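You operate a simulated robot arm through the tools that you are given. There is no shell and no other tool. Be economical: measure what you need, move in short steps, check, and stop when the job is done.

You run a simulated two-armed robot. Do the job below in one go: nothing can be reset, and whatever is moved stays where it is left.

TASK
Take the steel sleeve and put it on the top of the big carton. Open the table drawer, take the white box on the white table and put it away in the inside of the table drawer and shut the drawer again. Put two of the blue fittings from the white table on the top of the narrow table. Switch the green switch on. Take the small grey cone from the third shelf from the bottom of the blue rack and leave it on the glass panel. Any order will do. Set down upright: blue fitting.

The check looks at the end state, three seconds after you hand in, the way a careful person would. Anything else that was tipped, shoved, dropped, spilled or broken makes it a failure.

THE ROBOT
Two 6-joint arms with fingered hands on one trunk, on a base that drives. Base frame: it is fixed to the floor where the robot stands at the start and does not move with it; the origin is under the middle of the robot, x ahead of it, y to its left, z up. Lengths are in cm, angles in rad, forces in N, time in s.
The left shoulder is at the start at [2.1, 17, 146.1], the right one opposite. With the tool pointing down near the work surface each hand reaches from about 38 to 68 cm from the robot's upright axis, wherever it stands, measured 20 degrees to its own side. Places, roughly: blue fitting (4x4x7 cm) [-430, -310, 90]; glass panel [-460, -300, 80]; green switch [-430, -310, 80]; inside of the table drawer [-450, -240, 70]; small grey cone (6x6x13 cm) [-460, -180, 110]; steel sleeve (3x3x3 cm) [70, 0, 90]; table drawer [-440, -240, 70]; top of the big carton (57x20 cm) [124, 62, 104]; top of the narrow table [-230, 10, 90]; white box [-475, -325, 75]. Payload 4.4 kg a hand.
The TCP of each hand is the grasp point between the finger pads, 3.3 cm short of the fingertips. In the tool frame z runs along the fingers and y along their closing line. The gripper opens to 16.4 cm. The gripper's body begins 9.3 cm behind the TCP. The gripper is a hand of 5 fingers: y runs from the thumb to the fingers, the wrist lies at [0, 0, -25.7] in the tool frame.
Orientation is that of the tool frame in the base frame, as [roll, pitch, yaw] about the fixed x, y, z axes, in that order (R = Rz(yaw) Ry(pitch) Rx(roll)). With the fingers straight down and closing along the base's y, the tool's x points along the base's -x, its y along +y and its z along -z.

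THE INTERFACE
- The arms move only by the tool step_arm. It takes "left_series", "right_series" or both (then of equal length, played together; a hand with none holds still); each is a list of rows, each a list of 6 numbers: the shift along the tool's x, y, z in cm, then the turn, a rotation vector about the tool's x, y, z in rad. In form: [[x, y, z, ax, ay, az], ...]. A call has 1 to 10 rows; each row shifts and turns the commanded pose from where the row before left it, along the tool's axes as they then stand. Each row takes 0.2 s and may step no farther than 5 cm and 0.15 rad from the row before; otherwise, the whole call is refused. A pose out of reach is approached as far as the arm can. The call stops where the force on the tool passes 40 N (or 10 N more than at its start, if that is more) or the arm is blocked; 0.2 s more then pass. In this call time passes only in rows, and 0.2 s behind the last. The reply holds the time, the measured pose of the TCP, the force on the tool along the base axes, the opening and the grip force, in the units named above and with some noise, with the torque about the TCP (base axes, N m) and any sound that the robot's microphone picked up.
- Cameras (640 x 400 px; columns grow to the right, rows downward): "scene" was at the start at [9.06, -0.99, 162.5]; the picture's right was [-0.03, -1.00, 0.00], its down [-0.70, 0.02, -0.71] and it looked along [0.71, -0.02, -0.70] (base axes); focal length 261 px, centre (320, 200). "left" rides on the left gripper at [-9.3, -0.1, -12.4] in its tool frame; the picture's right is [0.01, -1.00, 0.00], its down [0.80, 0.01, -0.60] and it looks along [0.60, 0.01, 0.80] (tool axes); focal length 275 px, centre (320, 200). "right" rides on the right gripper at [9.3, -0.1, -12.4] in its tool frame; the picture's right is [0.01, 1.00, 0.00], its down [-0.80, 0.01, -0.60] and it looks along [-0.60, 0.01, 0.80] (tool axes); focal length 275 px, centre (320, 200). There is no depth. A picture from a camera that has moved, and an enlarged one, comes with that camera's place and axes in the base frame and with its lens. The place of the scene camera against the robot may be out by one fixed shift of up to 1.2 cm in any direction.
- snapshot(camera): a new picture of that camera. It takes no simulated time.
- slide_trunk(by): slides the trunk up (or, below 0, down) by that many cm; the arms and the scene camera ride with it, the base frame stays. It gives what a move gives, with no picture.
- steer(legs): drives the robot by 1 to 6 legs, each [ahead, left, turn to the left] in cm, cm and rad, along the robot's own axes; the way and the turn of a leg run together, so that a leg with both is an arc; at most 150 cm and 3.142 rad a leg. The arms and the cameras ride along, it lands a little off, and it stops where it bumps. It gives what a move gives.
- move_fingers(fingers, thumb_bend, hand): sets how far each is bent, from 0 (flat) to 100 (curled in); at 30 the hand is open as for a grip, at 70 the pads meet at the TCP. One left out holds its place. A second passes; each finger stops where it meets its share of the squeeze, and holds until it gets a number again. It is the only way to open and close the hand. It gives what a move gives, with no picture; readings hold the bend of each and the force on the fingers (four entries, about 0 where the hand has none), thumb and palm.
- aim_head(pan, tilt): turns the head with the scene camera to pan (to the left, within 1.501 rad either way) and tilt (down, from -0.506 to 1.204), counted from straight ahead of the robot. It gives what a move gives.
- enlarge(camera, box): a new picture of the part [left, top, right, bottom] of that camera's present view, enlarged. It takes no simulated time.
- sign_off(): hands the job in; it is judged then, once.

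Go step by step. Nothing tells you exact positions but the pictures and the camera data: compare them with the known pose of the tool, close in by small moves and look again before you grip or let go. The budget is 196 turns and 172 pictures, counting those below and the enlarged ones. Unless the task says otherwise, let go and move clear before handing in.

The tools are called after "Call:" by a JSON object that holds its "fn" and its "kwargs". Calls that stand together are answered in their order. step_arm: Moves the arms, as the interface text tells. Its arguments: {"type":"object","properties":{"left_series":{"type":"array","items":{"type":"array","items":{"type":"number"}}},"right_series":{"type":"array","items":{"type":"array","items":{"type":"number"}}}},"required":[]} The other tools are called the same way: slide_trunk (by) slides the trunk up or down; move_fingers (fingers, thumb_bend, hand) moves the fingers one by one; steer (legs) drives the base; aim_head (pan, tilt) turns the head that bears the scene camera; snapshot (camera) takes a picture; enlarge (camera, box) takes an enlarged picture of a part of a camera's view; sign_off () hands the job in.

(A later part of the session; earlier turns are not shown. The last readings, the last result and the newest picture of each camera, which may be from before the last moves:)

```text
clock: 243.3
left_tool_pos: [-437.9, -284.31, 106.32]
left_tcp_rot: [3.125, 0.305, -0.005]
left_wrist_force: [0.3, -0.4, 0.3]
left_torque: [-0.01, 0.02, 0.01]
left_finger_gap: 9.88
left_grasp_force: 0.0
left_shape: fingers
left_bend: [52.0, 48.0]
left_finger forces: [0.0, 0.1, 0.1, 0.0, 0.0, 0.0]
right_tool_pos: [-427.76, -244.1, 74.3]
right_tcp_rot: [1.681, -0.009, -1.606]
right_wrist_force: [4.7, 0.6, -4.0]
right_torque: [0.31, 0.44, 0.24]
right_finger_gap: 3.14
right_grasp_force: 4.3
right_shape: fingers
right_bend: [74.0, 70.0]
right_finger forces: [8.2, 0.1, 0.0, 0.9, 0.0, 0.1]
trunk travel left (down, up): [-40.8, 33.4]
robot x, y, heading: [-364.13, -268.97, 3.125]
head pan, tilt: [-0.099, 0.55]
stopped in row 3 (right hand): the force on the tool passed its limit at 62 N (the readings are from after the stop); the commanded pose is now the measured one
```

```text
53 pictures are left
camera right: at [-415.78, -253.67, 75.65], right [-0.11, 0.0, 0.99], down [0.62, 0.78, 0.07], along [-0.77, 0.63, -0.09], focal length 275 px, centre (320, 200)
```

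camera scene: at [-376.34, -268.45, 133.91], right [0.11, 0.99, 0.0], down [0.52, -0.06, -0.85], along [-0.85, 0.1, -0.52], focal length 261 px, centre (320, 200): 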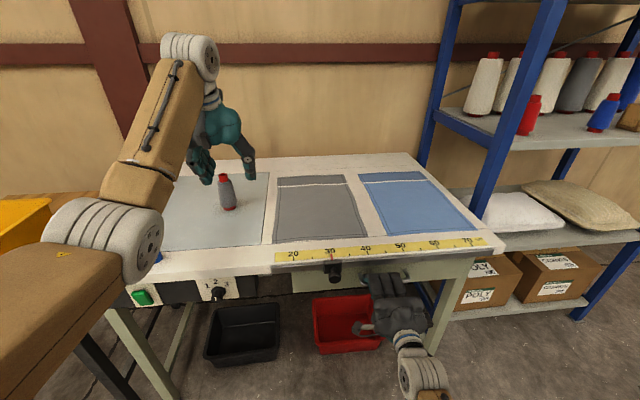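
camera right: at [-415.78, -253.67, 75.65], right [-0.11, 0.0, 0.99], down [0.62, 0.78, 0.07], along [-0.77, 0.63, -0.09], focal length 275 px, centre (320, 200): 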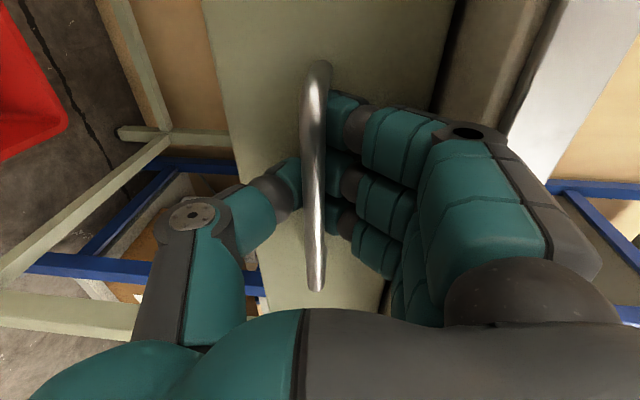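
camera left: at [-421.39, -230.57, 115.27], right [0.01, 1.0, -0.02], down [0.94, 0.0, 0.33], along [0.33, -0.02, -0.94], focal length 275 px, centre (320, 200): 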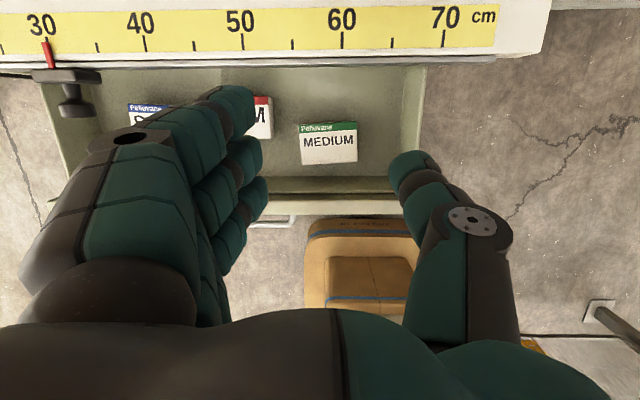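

The drawer hit its stop: shut. Releasing and backing away.

Call:
{"fn": "move_fingers", "kwargs": {"hand": "right", "fingers": 56, "thumb_bend": 55}}

Call:
{"fn": "steer", "kwargs": {"legs": [[-24, 0, 0]]}}

Call:
{"fn": "aim_head", "kwargs": {"pan": 0.1, "tilt": 0.6}}

Call:
{"fn": "snapshot", "kwargs": {"camera": "scene"}}

Call:
{"fn": "enlarge", "kwargs": {"camera": "scene", "box": [120, 130, 480, 330]}}

```text
clock: 243.8
left_tool_pos: [-437.67, -284.46, 106.3]
left_tcp_rot: [3.128, 0.306, -0.006]
left_wrist_force: [-0.1, -0.5, 0.2]
left_torque: [0.02, 0.0, -0.01]
left_finger_gap: 9.89
left_grasp_force: 0.1
left_shape: fingers
left_bend: [52.0, 48.0]
left_finger forces: [0.1, 0.1, 0.0, 0.0, 0.1, 0.0]
right_tool_pos: [-426.73, -243.87, 72.94]
right_tcp_rot: [1.71, -0.006, -1.613]
right_wrist_force: [42.7, -9.0, -11.8]
right_torque: [0.75, 0.65, 2.47]
right_finger_gap: 6.88
right_grasp_force: 20.9
right_shape: fingers
right_bend: [62.0, 55.0]
right_finger forces: [43.3, 0.0, 0.0, 0.0, 0.0, 0.0]
trunk travel left (down, up): [-40.8, 33.4]
robot x, y, heading: [-363.99, -268.86, 3.129]
head pan, tilt: [-0.099, 0.55]
stopped (right hand): the force on the tool passed its limit at 46 N (the readings are from after the stop); the commanded pose is now the measured one
```

```text
clock: 245.6
left_tool_pos: [-414.18, -284.64, 106.25]
left_tcp_rot: [3.127, 0.305, -0.006]
left_wrist_force: [0.9, 0.4, -0.2]
left_torque: [0.01, 0.05, 0.0]
left_finger_gap: 9.89
left_grasp_force: 0.0
left_shape: fingers
left_bend: [52.0, 48.0]
left_finger forces: [0.0, 0.1, 0.1, 0.0, 0.0, 0.1]
right_tool_pos: [-403.54, -244.19, 73.57]
right_tcp_rot: [1.695, -0.006, -1.609]
right_wrist_force: [0.5, 1.3, 0.8]
right_torque: [-0.02, 0.01, -0.02]
right_finger_gap: 7.78
right_grasp_force: 0.0
right_shape: fingers
right_bend: [56.0, 55.0]
right_finger forces: [0.0, 0.0, 0.1, 0.1, 0.1, 0.1]
trunk travel left (down, up): [-40.8, 33.4]
robot x, y, heading: [-340.27, -268.51, 3.132]
head pan, tilt: [-0.099, 0.55]
```

```text
clock: 246.3
left_tool_pos: [-414.3, -284.51, 106.29]
left_tcp_rot: [3.126, 0.307, -0.009]
left_wrist_force: [0.4, -0.4, 0.3]
left_torque: [-0.01, -0.01, 0.01]
left_finger_gap: 9.88
left_grasp_force: 0.1
left_shape: fingers
left_bend: [52.0, 48.0]
left_finger forces: [0.0, 0.0, 0.0, 0.0, 0.0, 0.0]
right_tool_pos: [-403.68, -244.16, 73.61]
right_tcp_rot: [1.695, -0.005, -1.609]
right_wrist_force: [0.2, 0.1, 0.4]
right_torque: [0.04, -0.01, 0.01]
right_finger_gap: 7.79
right_grasp_force: 0.0
right_shape: fingers
right_bend: [56.0, 55.0]
right_finger forces: [0.0, 0.0, 0.0, 0.0, 0.0, 0.1]
trunk travel left (down, up): [-40.8, 33.4]
robot x, y, heading: [-340.29, -268.72, 3.125]
head pan, tilt: [0.099, 0.6]
```

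```text
52 pictures are left
camera scene: at [-352.36, -270.43, 133.47], right [-0.08, 1.0, 0.0], down [0.56, 0.05, -0.82], along [-0.82, -0.07, -0.57], focal length 261 px, centre (320, 200)
```

scene: 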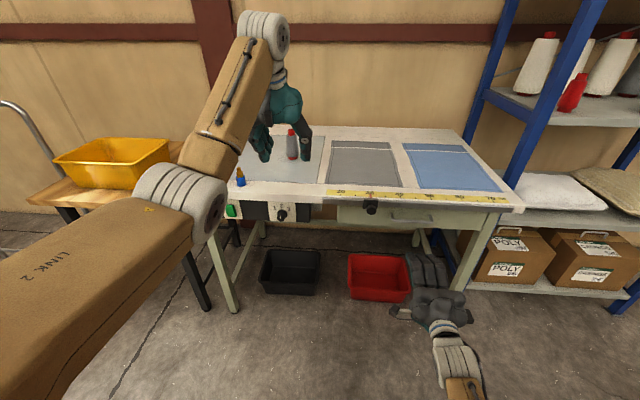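

```text
1.78 times, centred on (300, 230) of scene
camera zoom: at [-352.36, -270.43, 133.47], right [-0.08, 1.0, 0.0], down [0.56, 0.05, -0.82], along [-0.82, -0.07, -0.57], focal length 464 px, centre (356, 147)
```

zoom: 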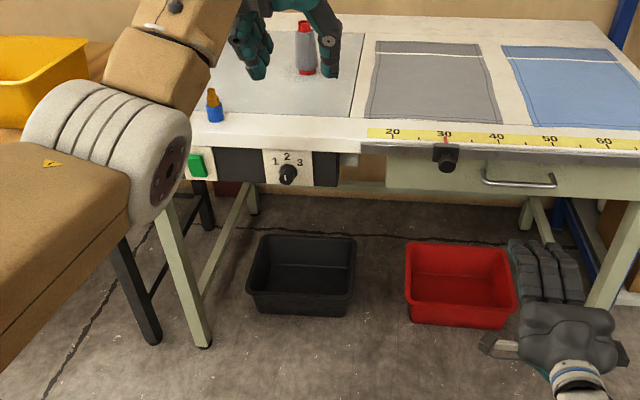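

The drawer is shut. Now the green switch: a close look.

Call:
{"fn": "enlarge", "kwargs": {"camera": "scene", "box": [210, 190, 300, 240]}}

```text
7.11 times, centred on (255, 215) of scene
camera zoom: at [-352.36, -270.43, 133.47], right [-0.08, 1.0, 0.0], down [0.56, 0.05, -0.82], along [-0.82, -0.07, -0.57], focal length 1858 px, centre (782, 93)
```

zoom: 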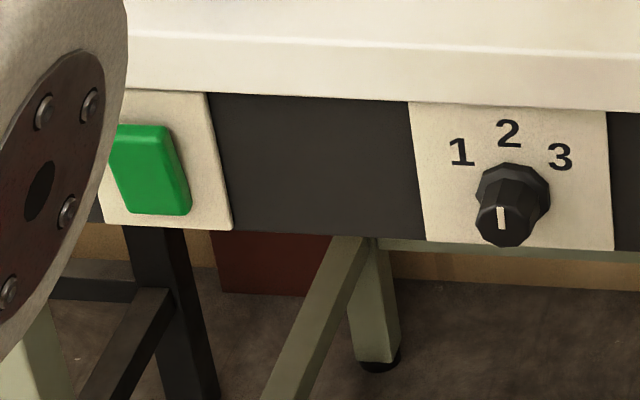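

I'll press it with the right hand's fingertips. I drive left so that the right hand faces the switch, and look with its camera.

Call:
{"fn": "steer", "kwargs": {"legs": [[0, 65, 0.012]]}}

Call:
{"fn": "move_fingers", "kwargs": {"hand": "right", "fingers": 70, "thumb_bend": 70}}

Call:
{"fn": "aim_head", "kwargs": {"pan": -0.3, "tilt": 0.6}}

Call:
{"fn": "snapshot", "kwargs": {"camera": "right"}}

Call:
{"fn": "snapshot", "kwargs": {"camera": "scene"}}

```text
clock: 249.9
left_tool_pos: [-413.62, -351.04, 106.18]
left_tcp_rot: [3.126, 0.306, 0.023]
left_wrist_force: [-0.2, 0.1, 0.6]
left_torque: [0.03, 0.02, -0.02]
left_finger_gap: 9.85
left_grasp_force: 0.1
left_shape: fingers
left_bend: [52.0, 48.0]
left_finger forces: [0.0, 0.0, 0.0, 0.1, 0.0, 0.1]
right_tool_pos: [-404.35, -310.23, 73.56]
right_tcp_rot: [1.695, -0.008, -1.579]
right_wrist_force: [-0.5, 0.3, 1.0]
right_torque: [-0.03, -0.03, 0.01]
right_finger_gap: 7.78
right_grasp_force: 0.1
right_shape: fingers
right_bend: [56.0, 55.0]
right_finger forces: [0.0, 0.0, 0.0, 0.0, 0.1, 0.0]
trunk travel left (down, up): [-40.8, 33.4]
robot x, y, heading: [-340.58, -333.26, -3.124]
head pan, tilt: [0.099, 0.6]
```

```text
clock: 250.9
left_tool_pos: [-413.79, -350.97, 106.11]
left_tcp_rot: [3.126, 0.308, 0.024]
left_wrist_force: [-0.7, -0.8, -0.2]
left_torque: [-0.02, -0.04, 0.0]
left_finger_gap: 9.88
left_grasp_force: 0.2
left_shape: fingers
left_bend: [52.0, 48.0]
left_finger forces: [0.0, 0.0, 0.1, 0.0, 0.0, 0.0]
right_tool_pos: [-404.41, -310.23, 73.63]
right_tcp_rot: [1.696, -0.006, -1.578]
right_wrist_force: [-0.4, -0.9, -0.5]
right_torque: [-0.05, -0.02, -0.01]
right_finger_gap: 3.51
right_grasp_force: 0.0
right_shape: fingers
right_bend: [70.0, 70.0]
right_finger forces: [0.0, 0.0, 0.0, 0.1, 0.0, 0.1]
trunk travel left (down, up): [-40.8, 33.4]
robot x, y, heading: [-340.45, -333.35, -3.124]
head pan, tilt: [0.099, 0.6]
```

```text
clock: 251.7
left_tool_pos: [-413.83, -350.95, 106.14]
left_tcp_rot: [3.125, 0.305, 0.022]
left_wrist_force: [-0.5, 0.0, 0.8]
left_torque: [0.0, -0.02, -0.01]
left_finger_gap: 9.9
left_grasp_force: 0.2
left_shape: fingers
left_bend: [52.0, 48.0]
left_finger forces: [0.1, 0.0, 0.0, 0.0, 0.1, 0.1]
right_tool_pos: [-404.46, -310.41, 73.49]
right_tcp_rot: [1.695, -0.006, -1.58]
right_wrist_force: [-0.1, -0.5, 0.5]
right_torque: [0.0, 0.0, 0.03]
right_finger_gap: 3.55
right_grasp_force: 0.1
right_shape: fingers
right_bend: [70.0, 70.0]
right_finger forces: [0.0, 0.0, 0.1, 0.1, 0.0, 0.0]
trunk travel left (down, up): [-40.8, 33.4]
robot x, y, heading: [-340.55, -333.28, -3.127]
head pan, tilt: [-0.3, 0.6]
```

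```text
49 pictures are left
camera right: at [-392.22, -319.58, 75.09], right [-0.12, 0.0, 0.99], down [0.6, 0.8, 0.08], along [-0.79, 0.61, -0.1], focal length 275 px, centre (320, 200)
```

right: 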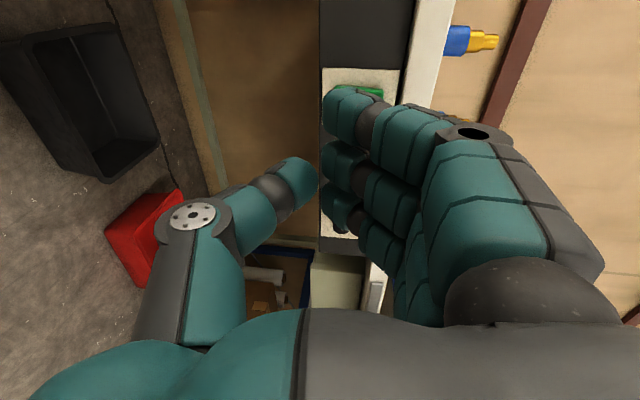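

```text
48 pictures are left
camera scene: at [-352.03, -331.48, 133.47], right [0.28, 0.96, 0.0], down [0.54, -0.16, -0.82], along [-0.79, 0.23, -0.57], focal length 261 px, centre (320, 200)
```

scene: 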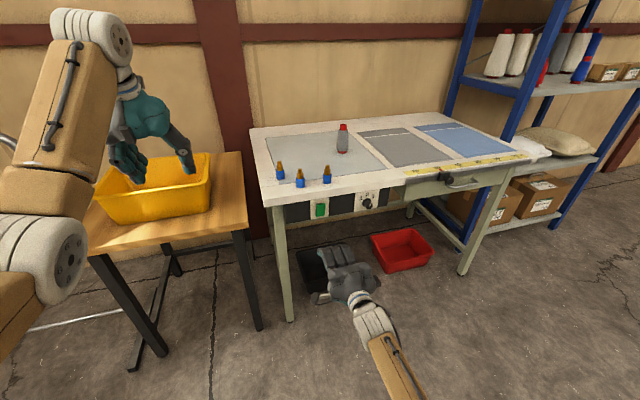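

Call:
{"fn": "enlarge", "kwargs": {"camera": "scene", "box": [265, 160, 395, 240]}}

Call:
{"fn": "enlarge", "kwargs": {"camera": "scene", "box": [300, 190, 345, 225]}}

```text
4.92 times, centred on (330, 200) of scene
camera zoom: at [-352.03, -331.48, 133.47], right [0.28, 0.96, 0.0], down [0.54, -0.16, -0.82], along [-0.79, 0.23, -0.57], focal length 1286 px, centre (271, 200)
```

zoom: 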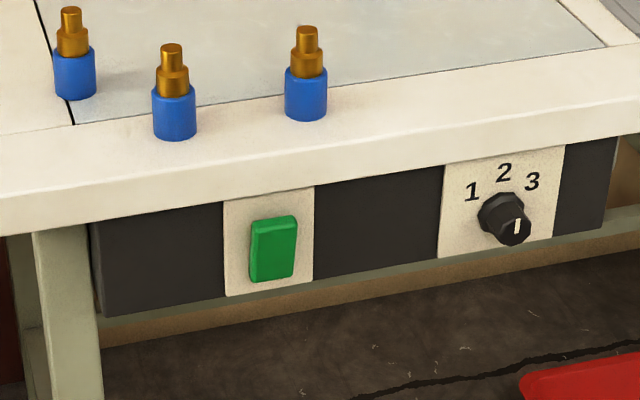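

```text
11.43 times, centred on (322, 208) of scene
camera zoom: at [-352.03, -331.48, 133.47], right [0.28, 0.96, 0.0], down [0.54, -0.16, -0.82], along [-0.79, 0.23, -0.57], focal length 2986 px, centre (291, 114)
```

zoom: 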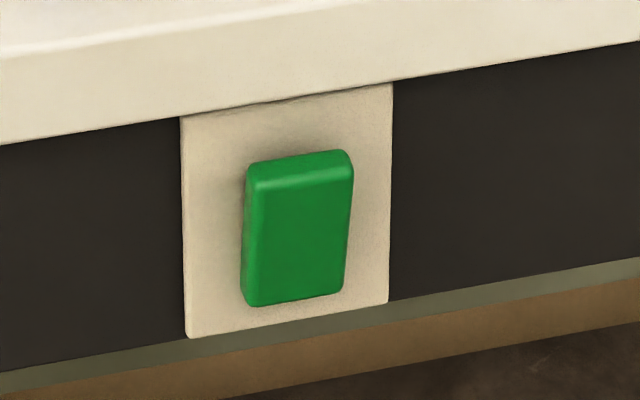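

The rocker's top stands out and its bottom is in, so it is off with the top to be pressed; it's at about (-426, -309.7), top z≈77. I tilt the right hand slightly upward and align its fingertips with the top half.

Call:
{"fn": "step_arm", "kwargs": {"right_series": [[0, 1, 0, -0.15, 0, 0], [0, 1, 0, -0.15, 0, 0], [-0.6, 0, 0, 0, 0, 0]]}}

Call:
{"fn": "move_fingers", "kwargs": {"hand": "right", "fingers": 70, "thumb_bend": 50}}

Call:
{"fn": "steer", "kwargs": {"legs": [[10, 0, 0]]}}

Call:
{"fn": "snapshot", "kwargs": {"camera": "right"}}

Call:
{"fn": "snapshot", "kwargs": {"camera": "scene"}}

```text
clock: 252.5
left_tool_pos: [-413.82, -351.08, 106.25]
left_tcp_rot: [3.126, 0.306, 0.023]
left_wrist_force: [0.1, -0.2, -0.7]
left_torque: [0.02, 0.0, -0.01]
left_finger_gap: 9.87
left_grasp_force: 0.1
left_shape: fingers
left_bend: [52.0, 48.0]
left_finger forces: [0.0, 0.1, 0.0, 0.0, 0.0, 0.0]
right_tool_pos: [-404.31, -309.59, 75.5]
right_tcp_rot: [1.391, -0.007, -1.582]
right_wrist_force: [-0.6, -0.2, -0.3]
right_torque: [0.02, -0.01, -0.01]
right_finger_gap: 3.51
right_grasp_force: 0.0
right_shape: fingers
right_bend: [70.0, 70.0]
right_finger forces: [0.0, 0.1, 0.0, 0.1, 0.0, 0.1]
right hand out of reach, approached as far as the arm can: row 1
trunk travel left (down, up): [-40.8, 33.4]
robot x, y, heading: [-340.28, -333.09, -3.124]
head pan, tilt: [-0.3, 0.6]
```

```text
clock: 253.5
left_tool_pos: [-413.79, -351.0, 106.23]
left_tcp_rot: [3.125, 0.305, 0.021]
left_wrist_force: [0.4, -0.8, 0.2]
left_torque: [0.01, 0.02, 0.02]
left_finger_gap: 9.89
left_grasp_force: 0.0
left_shape: fingers
left_bend: [52.0, 48.0]
left_finger forces: [0.0, 0.0, 0.1, 0.1, 0.0, 0.0]
right_tool_pos: [-404.48, -309.69, 75.5]
right_tcp_rot: [1.394, -0.007, -1.578]
right_wrist_force: [-0.7, 0.4, 0.4]
right_torque: [0.01, 0.01, 0.01]
right_finger_gap: 6.37
right_grasp_force: 0.0
right_shape: fingers
right_bend: [70.0, 50.0]
right_finger forces: [0.0, 0.0, 0.0, 0.1, 0.0, 0.0]
trunk travel left (down, up): [-40.8, 33.4]
robot x, y, heading: [-340.6, -333.53, -3.127]
head pan, tilt: [-0.3, 0.6]
```

```text
clock: 254.7
left_tool_pos: [-424.27, -351.29, 106.12]
left_tcp_rot: [3.125, 0.303, 0.021]
left_wrist_force: [-0.2, -0.2, -0.7]
left_torque: [0.02, -0.04, 0.07]
left_finger_gap: 9.86
left_grasp_force: 0.1
left_shape: fingers
left_bend: [52.0, 48.0]
left_finger forces: [0.1, 0.0, 0.0, 0.0, 0.0, 0.1]
right_tool_pos: [-415.01, -309.83, 75.4]
right_tcp_rot: [1.395, -0.007, -1.579]
right_wrist_force: [-0.5, 0.0, 0.2]
right_torque: [0.04, 0.04, 0.01]
right_finger_gap: 6.35
right_grasp_force: 0.0
right_shape: fingers
right_bend: [70.0, 50.0]
right_finger forces: [0.1, 0.0, 0.1, 0.0, 0.0, 0.0]
trunk travel left (down, up): [-40.8, 33.4]
robot x, y, heading: [-350.58, -333.52, -3.128]
head pan, tilt: [-0.3, 0.6]
```

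```text
45 pictures are left
camera right: at [-402.94, -319.18, 73.28], right [0.17, -0.01, 0.98], down [0.6, 0.79, -0.1], along [-0.78, 0.61, 0.14], focal length 275 px, centre (320, 200)
```

right: 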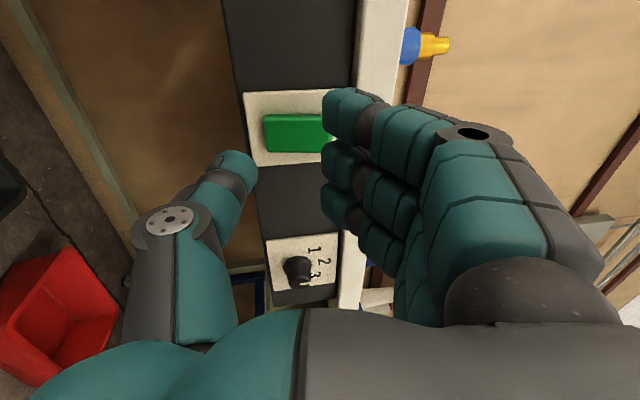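

```text
44 pictures are left
camera scene: at [-362.63, -331.64, 133.45], right [0.28, 0.96, 0.0], down [0.54, -0.16, -0.82], along [-0.79, 0.23, -0.57], focal length 261 px, centre (320, 200)
```

scene: 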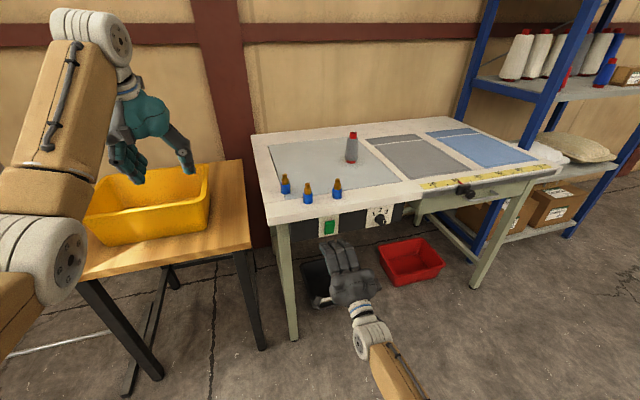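

The fingertips are at z≈77.4, about 6 cm in front of the switch's top half. I lower 0.5 and advance.

Call:
{"fn": "step_arm", "kwargs": {"right_series": [[0, -0.85, 1.97, 0, 0, 0], [0, -0.35, 1.97, 0, 0, 0], [0, -0.18, 0.98, 0, 0, 0]]}}

Call:
{"fn": "snapshot", "kwargs": {"camera": "right"}}

```text
clock: 255.5
left_tool_pos: [-424.23, -351.21, 106.14]
left_tcp_rot: [3.125, 0.304, 0.021]
left_wrist_force: [0.0, -0.5, 0.3]
left_torque: [-0.01, -0.02, -0.01]
left_finger_gap: 9.86
left_grasp_force: 0.1
left_shape: fingers
left_bend: [52.0, 48.0]
left_finger forces: [0.0, 0.1, 0.1, 0.0, 0.1, 0.0]
right_tool_pos: [-419.91, -309.7, 74.96]
right_tcp_rot: [1.394, -0.008, -1.579]
right_wrist_force: [0.1, -0.7, -0.4]
right_torque: [-0.01, 0.02, 0.01]
right_finger_gap: 6.34
right_grasp_force: 0.0
right_shape: fingers
right_bend: [70.0, 50.0]
right_finger forces: [0.0, 0.1, 0.0, 0.0, 0.1, 0.0]
trunk travel left (down, up): [-40.8, 33.4]
robot x, y, heading: [-350.99, -333.3, -3.126]
head pan, tilt: [-0.3, 0.6]
```

```text
43 pictures are left
camera right: at [-407.94, -319.07, 72.78], right [0.18, -0.01, 0.98], down [0.6, 0.79, -0.1], along [-0.78, 0.61, 0.14], focal length 275 px, centre (320, 200)
```

right: 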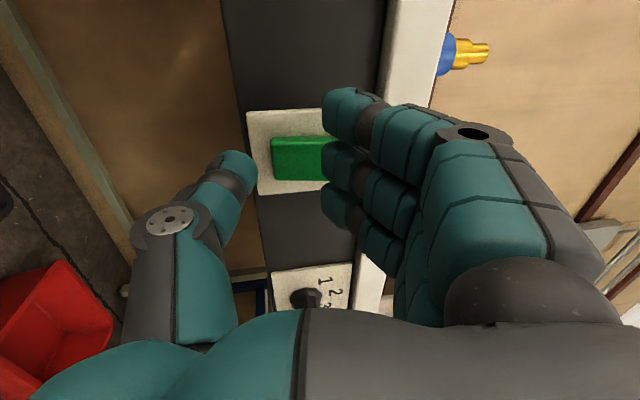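

Finger 2 is in line with the rocker. Pressing in small steps.

Call:
{"fn": "step_arm", "kwargs": {"right_series": [[0, -0.09, 0.5, 0, 0, 0], [0, -0.09, 0.5, 0, 0, 0], [0, -0.09, 0.5, 0, 0, 0]]}}

Call:
{"fn": "step_arm", "kwargs": {"right_series": [[0, -0.09, 0.5, 0, 0, 0], [0, -0.09, 0.5, 0, 0, 0], [0, -0.09, 0.5, 0, 0, 0]]}}

Call:
{"fn": "snapshot", "kwargs": {"camera": "right"}}

```text
clock: 256.3
left_tool_pos: [-424.19, -351.13, 106.19]
left_tcp_rot: [3.125, 0.303, 0.022]
left_wrist_force: [-0.7, -0.1, 1.0]
left_torque: [0.03, 0.03, -0.01]
left_finger_gap: 9.87
left_grasp_force: 0.0
left_shape: fingers
left_bend: [52.0, 48.0]
left_finger forces: [0.1, 0.1, 0.0, 0.0, 0.0, 0.1]
right_tool_pos: [-421.54, -309.77, 75.01]
right_tcp_rot: [1.396, -0.007, -1.581]
right_wrist_force: [-0.3, -0.4, 0.5]
right_torque: [-0.01, 0.01, 0.02]
right_finger_gap: 6.31
right_grasp_force: 0.2
right_shape: fingers
right_bend: [70.0, 50.0]
right_finger forces: [0.0, 0.1, 0.1, 0.1, 0.1, 0.0]
trunk travel left (down, up): [-40.8, 33.4]
robot x, y, heading: [-350.75, -333.56, -3.127]
head pan, tilt: [-0.3, 0.6]
```

```text
clock: 257.2
left_tool_pos: [-423.96, -351.18, 106.3]
left_tcp_rot: [3.128, 0.305, 0.022]
left_wrist_force: [0.2, -0.2, 0.2]
left_torque: [0.04, 0.05, -0.01]
left_finger_gap: 9.9
left_grasp_force: 0.1
left_shape: fingers
left_bend: [52.0, 48.0]
left_finger forces: [0.0, 0.0, 0.1, 0.0, 0.0, 0.0]
right_tool_pos: [-422.5, -309.72, 74.81]
right_tcp_rot: [1.394, -0.007, -1.584]
right_wrist_force: [21.5, -4.2, 2.5]
right_torque: [0.03, 0.39, 0.29]
right_finger_gap: 6.51
right_grasp_force: 11.3
right_shape: fingers
right_bend: [70.0, 50.0]
right_finger forces: [0.0, 17.9, 3.0, 0.1, 1.1, 0.0]
trunk travel left (down, up): [-40.8, 33.4]
robot x, y, heading: [-350.96, -333.72, -3.129]
head pan, tilt: [-0.3, 0.6]
heard: click
stopped in row 3 (right hand): the force on the tool passed its limit at 44 N (the readings are from after the stop); the commanded pose is now the measured one
```

```text
42 pictures are left
camera right: at [-410.45, -319.06, 72.68], right [0.17, -0.01, 0.98], down [0.6, 0.79, -0.1], along [-0.78, 0.61, 0.14], focal length 275 px, centre (320, 200)
```

right: 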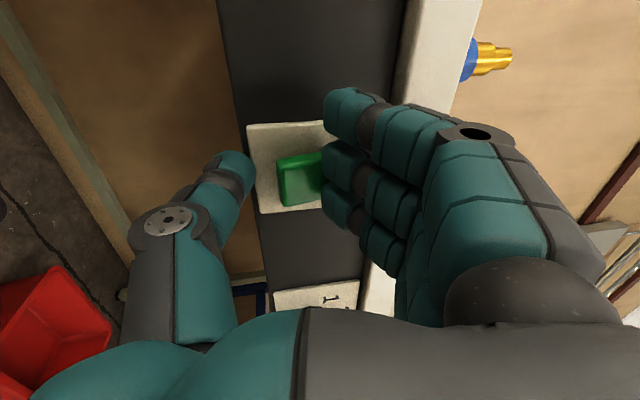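

A click was heard and the rocker tilted (its bottom now stands out). I withdraw and verify.

Call:
{"fn": "step_arm", "kwargs": {"right_series": [[0, 0, -2, 0, 0, 0], [0, 0, -3, 0, 0, 0]]}}

Call:
{"fn": "steer", "kwargs": {"legs": [[-10, 0, 0]]}}

Call:
{"fn": "enlarge", "kwargs": {"camera": "scene", "box": [265, 160, 395, 240]}}

```text
clock: 257.8
left_tool_pos: [-424.03, -351.27, 106.2]
left_tcp_rot: [3.125, 0.305, 0.022]
left_wrist_force: [-0.4, -0.4, -0.5]
left_torque: [0.01, 0.0, 0.04]
left_finger_gap: 9.87
left_grasp_force: 0.1
left_shape: fingers
left_bend: [52.0, 48.0]
left_finger forces: [0.0, 0.1, 0.1, 0.1, 0.0, 0.1]
right_tool_pos: [-417.95, -309.7, 73.98]
right_tcp_rot: [1.396, -0.008, -1.581]
right_wrist_force: [0.4, 0.3, -0.3]
right_torque: [-0.01, -0.02, 0.0]
right_finger_gap: 6.41
right_grasp_force: 0.0
right_shape: fingers
right_bend: [70.0, 50.0]
right_finger forces: [0.0, 0.0, 0.1, 0.1, 0.0, 0.1]
trunk travel left (down, up): [-40.8, 33.4]
robot x, y, heading: [-350.72, -333.31, -3.124]
head pan, tilt: [-0.3, 0.6]
```

```text
clock: 259.0
left_tool_pos: [-414.08, -351.11, 106.33]
left_tcp_rot: [3.127, 0.308, 0.023]
left_wrist_force: [-0.2, -0.5, 0.7]
left_torque: [-0.03, 0.07, 0.0]
left_finger_gap: 9.88
left_grasp_force: 0.0
left_shape: fingers
left_bend: [52.0, 48.0]
left_finger forces: [0.0, 0.1, 0.0, 0.0, 0.0, 0.0]
right_tool_pos: [-407.7, -309.58, 73.97]
right_tcp_rot: [1.397, -0.007, -1.581]
right_wrist_force: [0.1, -0.6, 0.9]
right_torque: [-0.01, -0.05, 0.0]
right_finger_gap: 6.4
right_grasp_force: 0.0
right_shape: fingers
right_bend: [70.0, 50.0]
right_finger forces: [0.0, 0.0, 0.1, 0.0, 0.0, 0.0]
trunk travel left (down, up): [-40.8, 33.4]
robot x, y, heading: [-340.94, -333.48, -3.124]
head pan, tilt: [-0.3, 0.6]
```

```text
4.92 times, centred on (330, 200) of scene
camera zoom: at [-352.27, -331.5, 133.49], right [0.28, 0.96, 0.0], down [0.54, -0.16, -0.83], along [-0.79, 0.23, -0.56], focal length 1286 px, centre (271, 200)
```

zoom: 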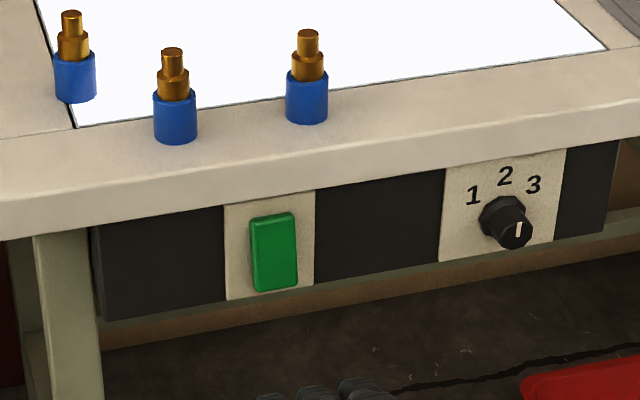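

The glass panel is lit – the switch is on. Now the fittings, one per hand. First I roll and pitch the right hand back to fingers-down.

Call:
{"fn": "step_arm", "kwargs": {"right_series": [[0, 0, -0.8, 0, 0, -0.145], [0, 0, -0.8, 0, 0, -0.145], [0, 0, -0.8, 0, 0, -0.145], [0, 0, -0.8, 0, 0, -0.145], [0, 0, -0.8, 0, 0, -0.145], [0, 0, -0.8, 0, 0, -0.145], [0, 0, -0.8, 0, 0, -0.145], [0, 0, 0, 0, 0, -0.145], [0, 0, 0, 0, 0, -0.145], [0, 0, 0, 0, 0, -0.145]]}}

Call:
{"fn": "step_arm", "kwargs": {"right_series": [[0, 0, 0, 0, 0, -0.139], [0, 0, 0, 0, 0.147, 0], [0, 0, 0, 0, 0.147, 0], [0, 0, 0, 0, 0.147, 0], [0, 0, 0, 0, 0.147, 0], [0, 0, 0, 0, 0.147, 0], [0, 0, 0, 0, 0.147, 0], [0, 0, 0, 0, 0.147, 0], [0, 0, 0, 0, 0.147, 0], [0, 0, 0, 0, 0.147, 0]], "left_series": [[0, 0, 0, 0, 0.1, 0], [0, 0, 0, 0, 0.1, 0], [0, 0, 0, 0, 0.1, 0], [0, 0, 0, 0, 0, 0], [0, 0, 0, 0, 0, 0], [0, 0, 0, 0, 0, 0], [0, 0, 0, 0, 0, 0], [0, 0, 0, 0, 0, 0], [0, 0, 0, 0, 0, 0], [0, 0, 0, 0, 0, 0]]}}

Call:
{"fn": "step_arm", "kwargs": {"right_series": [[0, 0, 0, 0, 0.145, 0], [0, 0, 0, 0, 0.145, 0], [0, 0, 0, 0, 0.12, 0]]}}

Call:
{"fn": "slide_trunk", "kwargs": {"by": 18}}

Call:
{"fn": "snapshot", "kwargs": {"camera": "scene"}}

```text
clock: 261.2
left_tool_pos: [-414.12, -351.11, 106.29]
left_tcp_rot: [3.127, 0.305, 0.022]
left_wrist_force: [-0.9, -0.2, -0.2]
left_torque: [0.02, -0.02, -0.03]
left_finger_gap: 9.88
left_grasp_force: 0.0
left_shape: fingers
left_bend: [52.0, 48.0]
left_finger forces: [0.0, 0.0, 0.0, 0.0, 0.1, 0.0]
right_tool_pos: [-402.36, -309.6, 72.97]
right_tcp_rot: [0.622, 1.358, -2.52]
right_wrist_force: [0.1, 0.3, 1.3]
right_torque: [0.01, 0.0, 0.03]
right_finger_gap: 6.44
right_grasp_force: 0.0
right_shape: fingers
right_bend: [70.0, 50.0]
right_finger forces: [0.0, 0.1, 0.1, 0.0, 0.0, 0.0]
trunk travel left (down, up): [-40.8, 33.4]
robot x, y, heading: [-340.91, -333.04, -3.132]
head pan, tilt: [-0.3, 0.6]
```

```text
clock: 263.4
left_tool_pos: [-412.37, -351.49, 105.92]
left_tcp_rot: [3.127, 0.003, 0.028]
left_wrist_force: [-0.5, -0.4, -0.4]
left_torque: [0.03, -0.02, -0.01]
left_finger_gap: 9.91
left_grasp_force: 0.2
left_shape: fingers
left_bend: [52.0, 48.0]
left_finger forces: [0.0, 0.0, 0.1, 0.1, 0.1, 0.0]
left hand out of reach, approached as far as the arm can: row 3
right_tool_pos: [-402.37, -310.04, 72.92]
right_tcp_rot: [-3.132, 0.477, 0.007]
right_wrist_force: [0.3, 0.2, -0.4]
right_torque: [-0.03, 0.01, 0.02]
right_finger_gap: 6.41
right_grasp_force: 0.1
right_shape: fingers
right_bend: [70.0, 50.0]
right_finger forces: [0.0, 0.1, 0.0, 0.0, 0.1, 0.0]
right hand out of reach, approached as far as the arm can: row 3
trunk travel left (down, up): [-40.8, 33.4]
robot x, y, heading: [-341.04, -333.05, -3.121]
head pan, tilt: [-0.3, 0.6]
```

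```text
clock: 264.2
left_tool_pos: [-412.42, -351.28, 105.85]
left_tcp_rot: [3.128, 0.005, 0.029]
left_wrist_force: [-0.2, 0.0, -1.1]
left_torque: [0.01, -0.02, 0.03]
left_finger_gap: 9.93
left_grasp_force: 0.0
left_shape: fingers
left_bend: [52.0, 48.0]
left_finger forces: [0.1, 0.0, 0.1, 0.0, 0.0, 0.0]
right_tool_pos: [-402.42, -310.02, 72.96]
right_tcp_rot: [-3.134, 0.064, 0.003]
right_wrist_force: [-0.1, -0.2, -0.1]
right_torque: [-0.03, -0.01, -0.01]
right_finger_gap: 6.42
right_grasp_force: 0.0
right_shape: fingers
right_bend: [70.0, 50.0]
right_finger forces: [0.1, 0.0, 0.0, 0.0, 0.0, 0.0]
trunk travel left (down, up): [-40.8, 33.4]
robot x, y, heading: [-340.9, -333.04, -3.124]
head pan, tilt: [-0.3, 0.6]
```

```text
clock: 266.2
left_tool_pos: [-411.77, -351.29, 125.27]
left_tcp_rot: [3.127, 0.026, 0.026]
left_wrist_force: [-0.5, 0.2, -0.3]
left_torque: [0.03, 0.0, -0.02]
left_finger_gap: 9.93
left_grasp_force: 0.0
left_shape: fingers
left_bend: [52.0, 48.0]
left_finger forces: [0.0, 0.0, 0.1, 0.0, 0.1, 0.1]
right_tool_pos: [-402.33, -310.07, 90.9]
right_tcp_rot: [-3.133, 0.066, 0.004]
right_wrist_force: [0.0, -0.7, -0.7]
right_torque: [0.0, 0.01, -0.02]
right_finger_gap: 6.45
right_grasp_force: 0.1
right_shape: fingers
right_bend: [70.0, 50.0]
right_finger forces: [0.1, 0.1, 0.0, 0.0, 0.0, 0.0]
trunk travel left (down, up): [-58.8, 15.4]
robot x, y, heading: [-340.86, -333.48, -3.128]
head pan, tilt: [-0.3, 0.6]
```

```text
40 pictures are left
camera scene: at [-350.8, -331.47, 151.52], right [0.28, 0.96, 0.0], down [0.54, -0.16, -0.82], along [-0.79, 0.23, -0.57], focal length 261 px, centre (320, 200)
```

scene: 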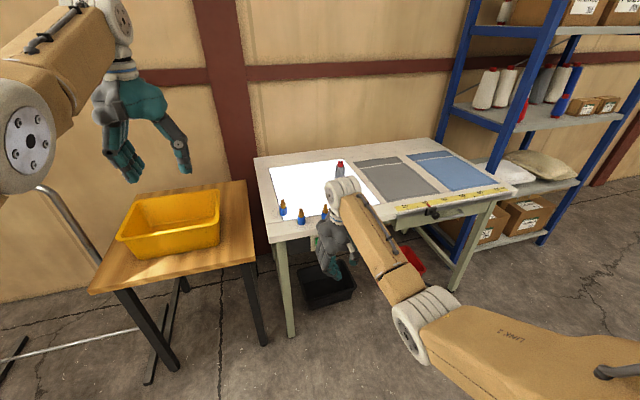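

Right hand points down again. I raise it, open it partly and bring it above the right-most fitting C at (-430.6, -305).

Call:
{"fn": "step_arm", "kwargs": {"right_series": [[0, 0, -4, 0, 0.06, 0], [0, 0, -4, 0, 0, 0], [0, 0, -4, 0, 0, 0]]}}

Call:
{"fn": "move_fingers", "kwargs": {"hand": "right", "fingers": 50, "thumb_bend": 50}}

Call:
{"fn": "steer", "kwargs": {"legs": [[0, -5, -0.015], [24, 0, 0]]}}

Call:
{"fn": "snapshot", "kwargs": {"camera": "right"}}

```text
clock: 267.0
left_tool_pos: [-411.91, -351.36, 125.4]
left_tcp_rot: [3.128, 0.028, 0.027]
left_wrist_force: [0.2, 0.0, -0.6]
left_torque: [0.02, 0.02, -0.01]
left_finger_gap: 9.93
left_grasp_force: 0.0
left_shape: fingers
left_bend: [52.0, 48.0]
left_finger forces: [0.1, 0.0, 0.1, 0.0, 0.0, 0.0]
right_tool_pos: [-405.09, -309.85, 100.54]
right_tcp_rot: [-3.134, 0.005, 0.002]
right_wrist_force: [-0.2, -0.3, 0.0]
right_torque: [0.0, -0.01, -0.02]
right_finger_gap: 6.44
right_grasp_force: 0.0
right_shape: fingers
right_bend: [70.0, 50.0]
right_finger forces: [0.0, 0.0, 0.0, 0.0, 0.1, 0.1]
right hand out of reach, approached as far as the arm can: row 2, 3
trunk travel left (down, up): [-58.8, 15.4]
robot x, y, heading: [-340.61, -333.21, -3.128]
head pan, tilt: [-0.3, 0.6]
```

```text
clock: 268.0
left_tool_pos: [-411.83, -351.39, 125.5]
left_tcp_rot: [3.127, 0.028, 0.028]
left_wrist_force: [-0.1, -0.1, -0.7]
left_torque: [0.04, -0.02, 0.01]
left_finger_gap: 9.95
left_grasp_force: 0.0
left_shape: fingers
left_bend: [52.0, 48.0]
left_finger forces: [0.1, 0.0, 0.0, 0.1, 0.0, 0.0]
right_tool_pos: [-405.01, -309.85, 100.57]
right_tcp_rot: [-3.134, 0.007, 0.001]
right_wrist_force: [-0.3, 0.1, 0.1]
right_torque: [-0.01, 0.02, 0.0]
right_finger_gap: 9.97
right_grasp_force: 0.1
right_shape: fingers
right_bend: [50.0, 50.0]
right_finger forces: [0.1, 0.0, 0.1, 0.1, 0.1, 0.1]
trunk travel left (down, up): [-58.8, 15.4]
robot x, y, heading: [-340.96, -333.32, -3.124]
head pan, tilt: [-0.3, 0.6]
```

```text
clock: 270.3
left_tool_pos: [-436.27, -346.06, 125.39]
left_tcp_rot: [3.127, 0.027, 0.019]
left_wrist_force: [-0.2, -0.6, 0.3]
left_torque: [0.02, -0.04, 0.0]
left_finger_gap: 9.91
left_grasp_force: 0.1
left_shape: fingers
left_bend: [52.0, 48.0]
left_finger forces: [0.0, 0.0, 0.0, 0.0, 0.0, 0.1]
right_tool_pos: [-429.28, -304.52, 100.61]
right_tcp_rot: [-3.134, 0.007, -0.004]
right_wrist_force: [-0.1, 1.4, -1.4]
right_torque: [0.01, -0.04, 0.01]
right_finger_gap: 9.99
right_grasp_force: 0.1
right_shape: fingers
right_bend: [50.0, 50.0]
right_finger forces: [0.0, 0.1, 0.0, 0.0, 0.0, 0.0]
trunk travel left (down, up): [-58.8, 15.4]
robot x, y, heading: [-364.96, -328.57, -3.131]
head pan, tilt: [-0.3, 0.6]
```

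```text
39 pictures are left
camera right: at [-419.93, -304.54, 112.93], right [0.01, -1.0, -0.01], down [-0.8, -0.01, 0.6], along [-0.6, 0.0, -0.8], focal length 275 px, centre (320, 200)
```

right: 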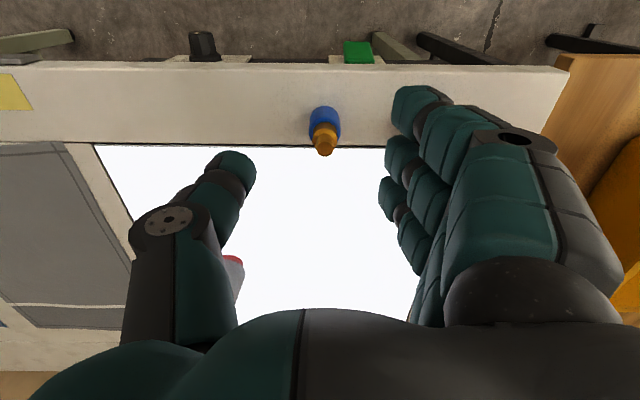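

Fitting C at (-430.3, -305.0). I narrow the fingers and descend around it.

Call:
{"fn": "move_fingers", "kwargs": {"hand": "right", "fingers": 56, "thumb_bend": 55}}

Call:
{"fn": "step_arm", "kwargs": {"right_series": [[-1, 0.4, 3, 0, 0, 0], [0, 0, 3, 0, 0, 0], [0, 0, 2, 0, 0, 0]]}}

Call:
{"fn": "snapshot", "kwargs": {"camera": "right"}}

```text
clock: 271.3
left_tool_pos: [-436.04, -346.04, 125.4]
left_tcp_rot: [3.128, 0.028, 0.02]
left_wrist_force: [-1.3, 0.3, 0.6]
left_torque: [0.0, -0.04, 0.0]
left_finger_gap: 9.9
left_grasp_force: 0.0
left_shape: fingers
left_bend: [52.0, 48.0]
left_finger forces: [0.1, 0.0, 0.0, 0.0, 0.1, 0.0]
right_tool_pos: [-429.24, -304.42, 100.63]
right_tcp_rot: [-3.133, 0.007, -0.005]
right_wrist_force: [0.4, 1.4, 0.1]
right_torque: [-0.02, 0.0, 0.01]
right_finger_gap: 7.97
right_grasp_force: 0.0
right_shape: fingers
right_bend: [56.0, 55.0]
right_finger forces: [0.0, 0.1, 0.1, 0.0, 0.0, 0.0]
trunk travel left (down, up): [-58.8, 15.4]
robot x, y, heading: [-365.2, -328.0, -3.132]
head pan, tilt: [-0.3, 0.6]
```

```text
clock: 272.1
left_tool_pos: [-436.2, -346.1, 125.36]
left_tcp_rot: [3.128, 0.026, 0.019]
left_wrist_force: [-0.1, 0.3, -0.2]
left_torque: [0.01, -0.04, 0.01]
left_finger_gap: 9.91
left_grasp_force: 0.1
left_shape: fingers
left_bend: [52.0, 48.0]
left_finger forces: [0.1, 0.0, 0.0, 0.1, 0.0, 0.0]
right_tool_pos: [-430.26, -304.98, 92.54]
right_tcp_rot: [-3.133, 0.007, -0.005]
right_wrist_force: [-0.6, -0.8, -0.4]
right_torque: [-0.02, -0.03, -0.01]
right_finger_gap: 7.94
right_grasp_force: 0.0
right_shape: fingers
right_bend: [56.0, 55.0]
right_finger forces: [0.0, 0.1, 0.0, 0.1, 0.0, 0.0]
trunk travel left (down, up): [-58.8, 15.4]
robot x, y, heading: [-365.03, -328.36, -3.134]
head pan, tilt: [-0.3, 0.6]
```

```text
38 pictures are left
camera right: at [-421.02, -304.93, 104.87], right [0.01, -1.0, -0.01], down [-0.8, -0.01, 0.61], along [-0.61, 0.0, -0.8], focal length 275 px, centre (320, 200)
```

right: 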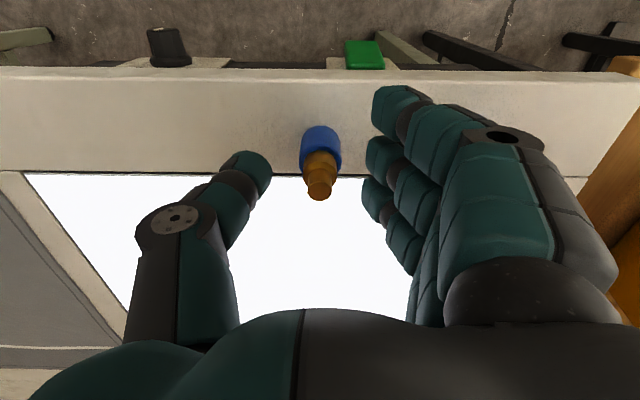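

Well centred. Final descent and close.

Call:
{"fn": "step_arm", "kwargs": {"right_series": [[0, 0, 1.2, 0, 0, 0], [0, 0, 1.0, 0, 0, 0]]}}

Call:
{"fn": "move_fingers", "kwargs": {"hand": "right", "fingers": 72, "thumb_bend": 70}}

Call:
{"fn": "step_arm", "kwargs": {"right_series": [[0, 0, -2, 0, 0, 0], [0, 0, -3, 0, 0, 0]]}}

Call:
{"fn": "snapshot", "kwargs": {"camera": "right"}}

```text
clock: 272.7
left_tool_pos: [-436.24, -346.01, 125.36]
left_tcp_rot: [3.125, 0.028, 0.019]
left_wrist_force: [-0.3, -0.3, 0.7]
left_torque: [-0.03, 0.01, 0.0]
left_finger_gap: 9.92
left_grasp_force: 0.1
left_shape: fingers
left_bend: [52.0, 48.0]
left_finger forces: [0.0, 0.0, 0.0, 0.0, 0.0, 0.0]
right_tool_pos: [-430.27, -304.85, 90.3]
right_tcp_rot: [-3.131, 0.006, -0.005]
right_wrist_force: [1.0, -0.2, 0.2]
right_torque: [0.02, 0.02, 0.0]
right_finger_gap: 7.97
right_grasp_force: 0.1
right_shape: fingers
right_bend: [56.0, 55.0]
right_finger forces: [0.1, 0.0, 0.0, 0.0, 0.0, 0.0]
trunk travel left (down, up): [-58.8, 15.4]
robot x, y, heading: [-365.38, -328.14, -3.136]
head pan, tilt: [-0.3, 0.6]
```

```text
clock: 273.7
left_tool_pos: [-436.24, -346.13, 125.53]
left_tcp_rot: [3.127, 0.03, 0.018]
left_wrist_force: [0.8, 0.0, 0.2]
left_torque: [-0.01, -0.01, 0.04]
left_finger_gap: 9.94
left_grasp_force: 0.1
left_shape: fingers
left_bend: [52.0, 48.0]
left_finger forces: [0.0, 0.1, 0.0, 0.1, 0.0, 0.0]
right_tool_pos: [-430.24, -304.86, 90.57]
right_tcp_rot: [-3.131, 0.007, -0.005]
right_wrist_force: [-2.3, -0.5, 4.8]
right_torque: [0.01, 0.08, 0.01]
right_finger_gap: 4.12
right_grasp_force: 15.0
right_shape: fingers
right_bend: [71.0, 67.0]
right_finger forces: [0.0, 0.0, 16.9, 0.0, 13.2, 0.1]
trunk travel left (down, up): [-58.8, 15.4]
robot x, y, heading: [-364.96, -328.51, -3.133]
head pan, tilt: [-0.3, 0.6]
```

```text
clock: 274.3
left_tool_pos: [-435.96, -346.11, 125.39]
left_tcp_rot: [3.127, 0.027, 0.019]
left_wrist_force: [0.1, 1.0, -0.7]
left_torque: [0.03, 0.04, 0.03]
left_finger_gap: 9.93
left_grasp_force: 0.0
left_shape: fingers
left_bend: [52.0, 48.0]
left_finger forces: [0.0, 0.1, 0.0, 0.1, 0.0, 0.0]
right_tool_pos: [-430.22, -305.01, 95.43]
right_tcp_rot: [-3.132, 0.006, -0.006]
right_wrist_force: [0.1, -0.2, -0.8]
right_torque: [0.02, 0.04, -0.04]
right_finger_gap: 4.11
right_grasp_force: 13.0
right_shape: fingers
right_bend: [71.0, 67.0]
right_finger forces: [0.0, 0.0, 14.1, 0.0, 11.9, 0.1]
trunk travel left (down, up): [-58.8, 15.4]
robot x, y, heading: [-364.92, -328.53, -3.132]
head pan, tilt: [-0.3, 0.6]
```

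```text
37 pictures are left
camera right: at [-420.92, -304.99, 107.79], right [0.01, -1.0, -0.01], down [-0.8, -0.01, 0.6], along [-0.6, 0.0, -0.8], focal length 275 px, centre (320, 200)
```

right: 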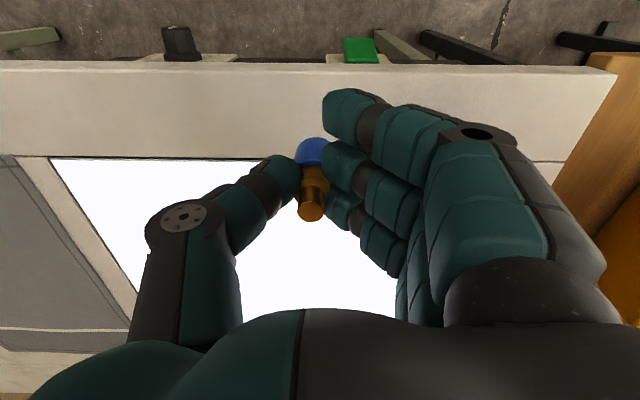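

Held. I lift it clear, tighten slightly, and drive right so the left hand comes over fitting A.

Call:
{"fn": "step_arm", "kwargs": {"right_series": [[0, 0, -4, 0, 0, 0], [0, 0, -4, 0, 0, 0], [0, 0, -2, 0, 0, 0]]}}

Call:
{"fn": "move_fingers", "kwargs": {"hand": "right", "fingers": 76, "thumb_bend": 73}}

Call:
{"fn": "steer", "kwargs": {"legs": [[0, -25.5, 0], [5, 0, 0]]}}

Call:
{"fn": "step_arm", "kwargs": {"left_series": [[0, 0, 4, 0, 0, 0], [0, 0, 4, 0, 0, 0], [0, 0, 4, 0, 0, 0], [0, 0, 4, 0, 0, 0], [0, 0, 4, 0, 0, 0]]}}

Call:
{"fn": "snapshot", "kwargs": {"camera": "left"}}

```text
clock: 275.1
left_tool_pos: [-436.21, -346.13, 125.34]
left_tcp_rot: [3.127, 0.028, 0.019]
left_wrist_force: [0.5, 0.3, 0.5]
left_torque: [-0.01, 0.0, 0.02]
left_finger_gap: 9.91
left_grasp_force: 0.1
left_shape: fingers
left_bend: [52.0, 48.0]
left_finger forces: [0.1, 0.0, 0.1, 0.0, 0.0, 0.0]
right_tool_pos: [-431.58, -305.04, 104.68]
right_tcp_rot: [-3.134, 0.007, -0.006]
right_wrist_force: [-0.2, -0.3, -1.9]
right_torque: [0.0, -0.01, -0.01]
right_finger_gap: 4.1
right_grasp_force: 12.4
right_shape: fingers
right_bend: [71.0, 67.0]
right_finger forces: [0.0, 0.0, 14.1, 0.1, 12.0, 0.0]
right hand out of reach, approached as far as the arm can: row 2, 3
trunk travel left (down, up): [-58.8, 15.4]
robot x, y, heading: [-364.97, -328.69, -3.139]
head pan, tilt: [-0.3, 0.6]
```

```text
clock: 276.1
left_tool_pos: [-436.02, -346.01, 125.43]
left_tcp_rot: [3.127, 0.029, 0.02]
left_wrist_force: [-0.5, -0.4, 0.5]
left_torque: [0.0, 0.0, -0.01]
left_finger_gap: 9.91
left_grasp_force: 0.1
left_shape: fingers
left_bend: [52.0, 48.0]
left_finger forces: [0.0, 0.1, 0.1, 0.0, 0.0, 0.0]
right_tool_pos: [-431.55, -305.12, 104.59]
right_tcp_rot: [-3.133, 0.006, -0.006]
right_wrist_force: [-0.7, 0.0, -0.1]
right_torque: [-0.02, 0.01, -0.05]
right_finger_gap: 4.09
right_grasp_force: 24.3
right_shape: fingers
right_bend: [74.0, 66.0]
right_finger forces: [0.0, 0.0, 23.8, 0.1, 24.7, 0.0]
trunk travel left (down, up): [-58.8, 15.4]
robot x, y, heading: [-365.24, -328.21, -3.135]
head pan, tilt: [-0.3, 0.6]
```

```text
clock: 278.4
left_tool_pos: [-441.67, -320.27, 125.22]
left_tcp_rot: [3.126, 0.027, 0.02]
left_wrist_force: [-0.5, -0.1, -1.0]
left_torque: [-0.02, -0.09, -0.01]
left_finger_gap: 9.95
left_grasp_force: 0.1
left_shape: fingers
left_bend: [52.0, 48.0]
left_finger forces: [0.0, 0.0, 0.0, 0.0, 0.1, 0.0]
right_tool_pos: [-436.95, -279.08, 104.63]
right_tcp_rot: [-3.133, 0.007, -0.009]
right_wrist_force: [-0.2, 0.1, -1.3]
right_torque: [0.0, -0.09, 0.02]
right_finger_gap: 4.1
right_grasp_force: 24.5
right_shape: fingers
right_bend: [74.0, 66.0]
right_finger forces: [0.1, 0.1, 23.9, 0.1, 24.7, 0.0]
trunk travel left (down, up): [-58.8, 15.4]
robot x, y, heading: [-370.25, -302.92, -3.136]
head pan, tilt: [-0.3, 0.6]
```

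```text
clock: 279.6
left_tool_pos: [-442.13, -320.79, 105.25]
left_tcp_rot: [3.127, 0.031, 0.018]
left_wrist_force: [-0.8, 1.7, 0.5]
left_torque: [0.0, 0.0, -0.03]
left_finger_gap: 9.93
left_grasp_force: 0.0
left_shape: fingers
left_bend: [52.0, 48.0]
left_finger forces: [0.0, 0.0, 0.0, 0.0, 0.0, 0.1]
right_tool_pos: [-436.83, -279.34, 104.52]
right_tcp_rot: [-3.133, 0.006, -0.007]
right_wrist_force: [-0.4, -1.0, -0.3]
right_torque: [0.01, -0.02, -0.02]
right_finger_gap: 4.11
right_grasp_force: 24.4
right_shape: fingers
right_bend: [74.0, 66.0]
right_finger forces: [0.0, 0.0, 23.8, 0.0, 24.7, 0.0]
trunk travel left (down, up): [-58.8, 15.4]
robot x, y, heading: [-370.14, -303.05, -3.133]
head pan, tilt: [-0.3, 0.6]
```

```text
36 pictures are left
camera left: at [-450.94, -320.69, 117.87], right [-0.01, 1.0, -0.01], down [0.82, 0.01, 0.58], along [0.58, -0.01, -0.82], focal length 275 px, centre (320, 200)
```

left: 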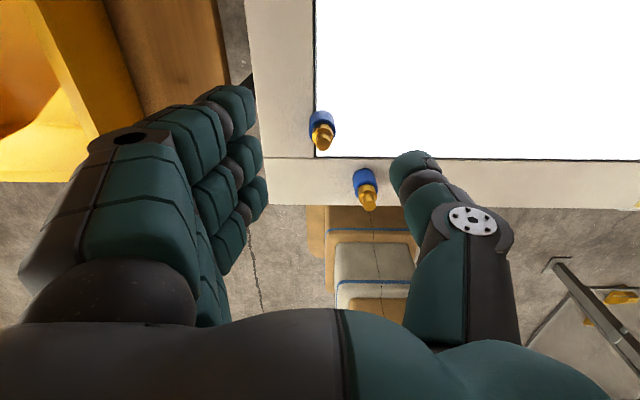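

Fitting A at (-439.2, -320.7). I narrow the fingers, correct and descend.

Call:
{"fn": "move_fingers", "kwargs": {"hand": "left", "fingers": 56, "thumb_bend": 55}}

Call:
{"fn": "step_arm", "kwargs": {"left_series": [[2.9, 0, 1, 0, 0, 0], [0, 0, 4, 0, 0, 0], [0, 0, 4, 0, 0, 0], [0, 0, 3, 0, 0, 0]]}}

Call:
{"fn": "snapshot", "kwargs": {"camera": "left"}}

```text
clock: 280.6
left_tool_pos: [-442.05, -320.86, 105.43]
left_tcp_rot: [3.128, 0.028, 0.017]
left_wrist_force: [-0.7, -0.3, -0.4]
left_torque: [-0.01, -0.02, 0.03]
left_finger_gap: 7.98
left_grasp_force: 0.0
left_shape: fingers
left_bend: [56.0, 55.0]
left_finger forces: [0.0, 0.0, 0.0, 0.0, 0.0, 0.0]
right_tool_pos: [-436.73, -279.25, 104.62]
right_tcp_rot: [-3.132, 0.007, -0.006]
right_wrist_force: [0.5, -0.4, -1.3]
right_torque: [0.0, 0.0, -0.03]
right_finger_gap: 4.11
right_grasp_force: 24.3
right_shape: fingers
right_bend: [74.0, 66.0]
right_finger forces: [0.1, 0.0, 23.7, 0.0, 24.6, 0.0]
trunk travel left (down, up): [-58.8, 15.4]
robot x, y, heading: [-369.96, -302.69, -3.135]
head pan, tilt: [-0.3, 0.6]
```

```text
clock: 281.6
left_tool_pos: [-439.54, -320.85, 93.38]
left_tcp_rot: [3.125, 0.029, 0.018]
left_wrist_force: [0.6, -0.8, 2.1]
left_torque: [0.0, -0.03, 0.01]
left_finger_gap: 7.95
left_grasp_force: 0.1
left_shape: fingers
left_bend: [56.0, 55.0]
left_finger forces: [0.1, 0.1, 0.0, 0.1, 0.0, 0.0]
right_tool_pos: [-436.9, -279.36, 104.65]
right_tcp_rot: [-3.134, 0.007, -0.009]
right_wrist_force: [-0.3, 0.3, -0.9]
right_torque: [-0.03, -0.05, -0.02]
right_finger_gap: 4.1
right_grasp_force: 24.5
right_shape: fingers
right_bend: [74.0, 66.0]
right_finger forces: [0.0, 0.0, 23.7, 0.0, 24.6, 0.0]
trunk travel left (down, up): [-58.8, 15.4]
robot x, y, heading: [-370.46, -302.77, -3.138]
head pan, tilt: [-0.3, 0.6]
```

```text
35 pictures are left
camera left: at [-448.38, -320.73, 105.92], right [-0.01, 1.0, -0.02], down [0.82, 0.01, 0.58], along [0.58, -0.01, -0.82], focal length 275 px, centre (320, 200)
```

left: 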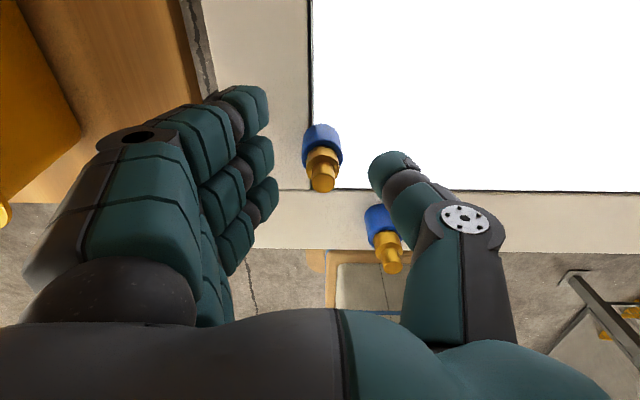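

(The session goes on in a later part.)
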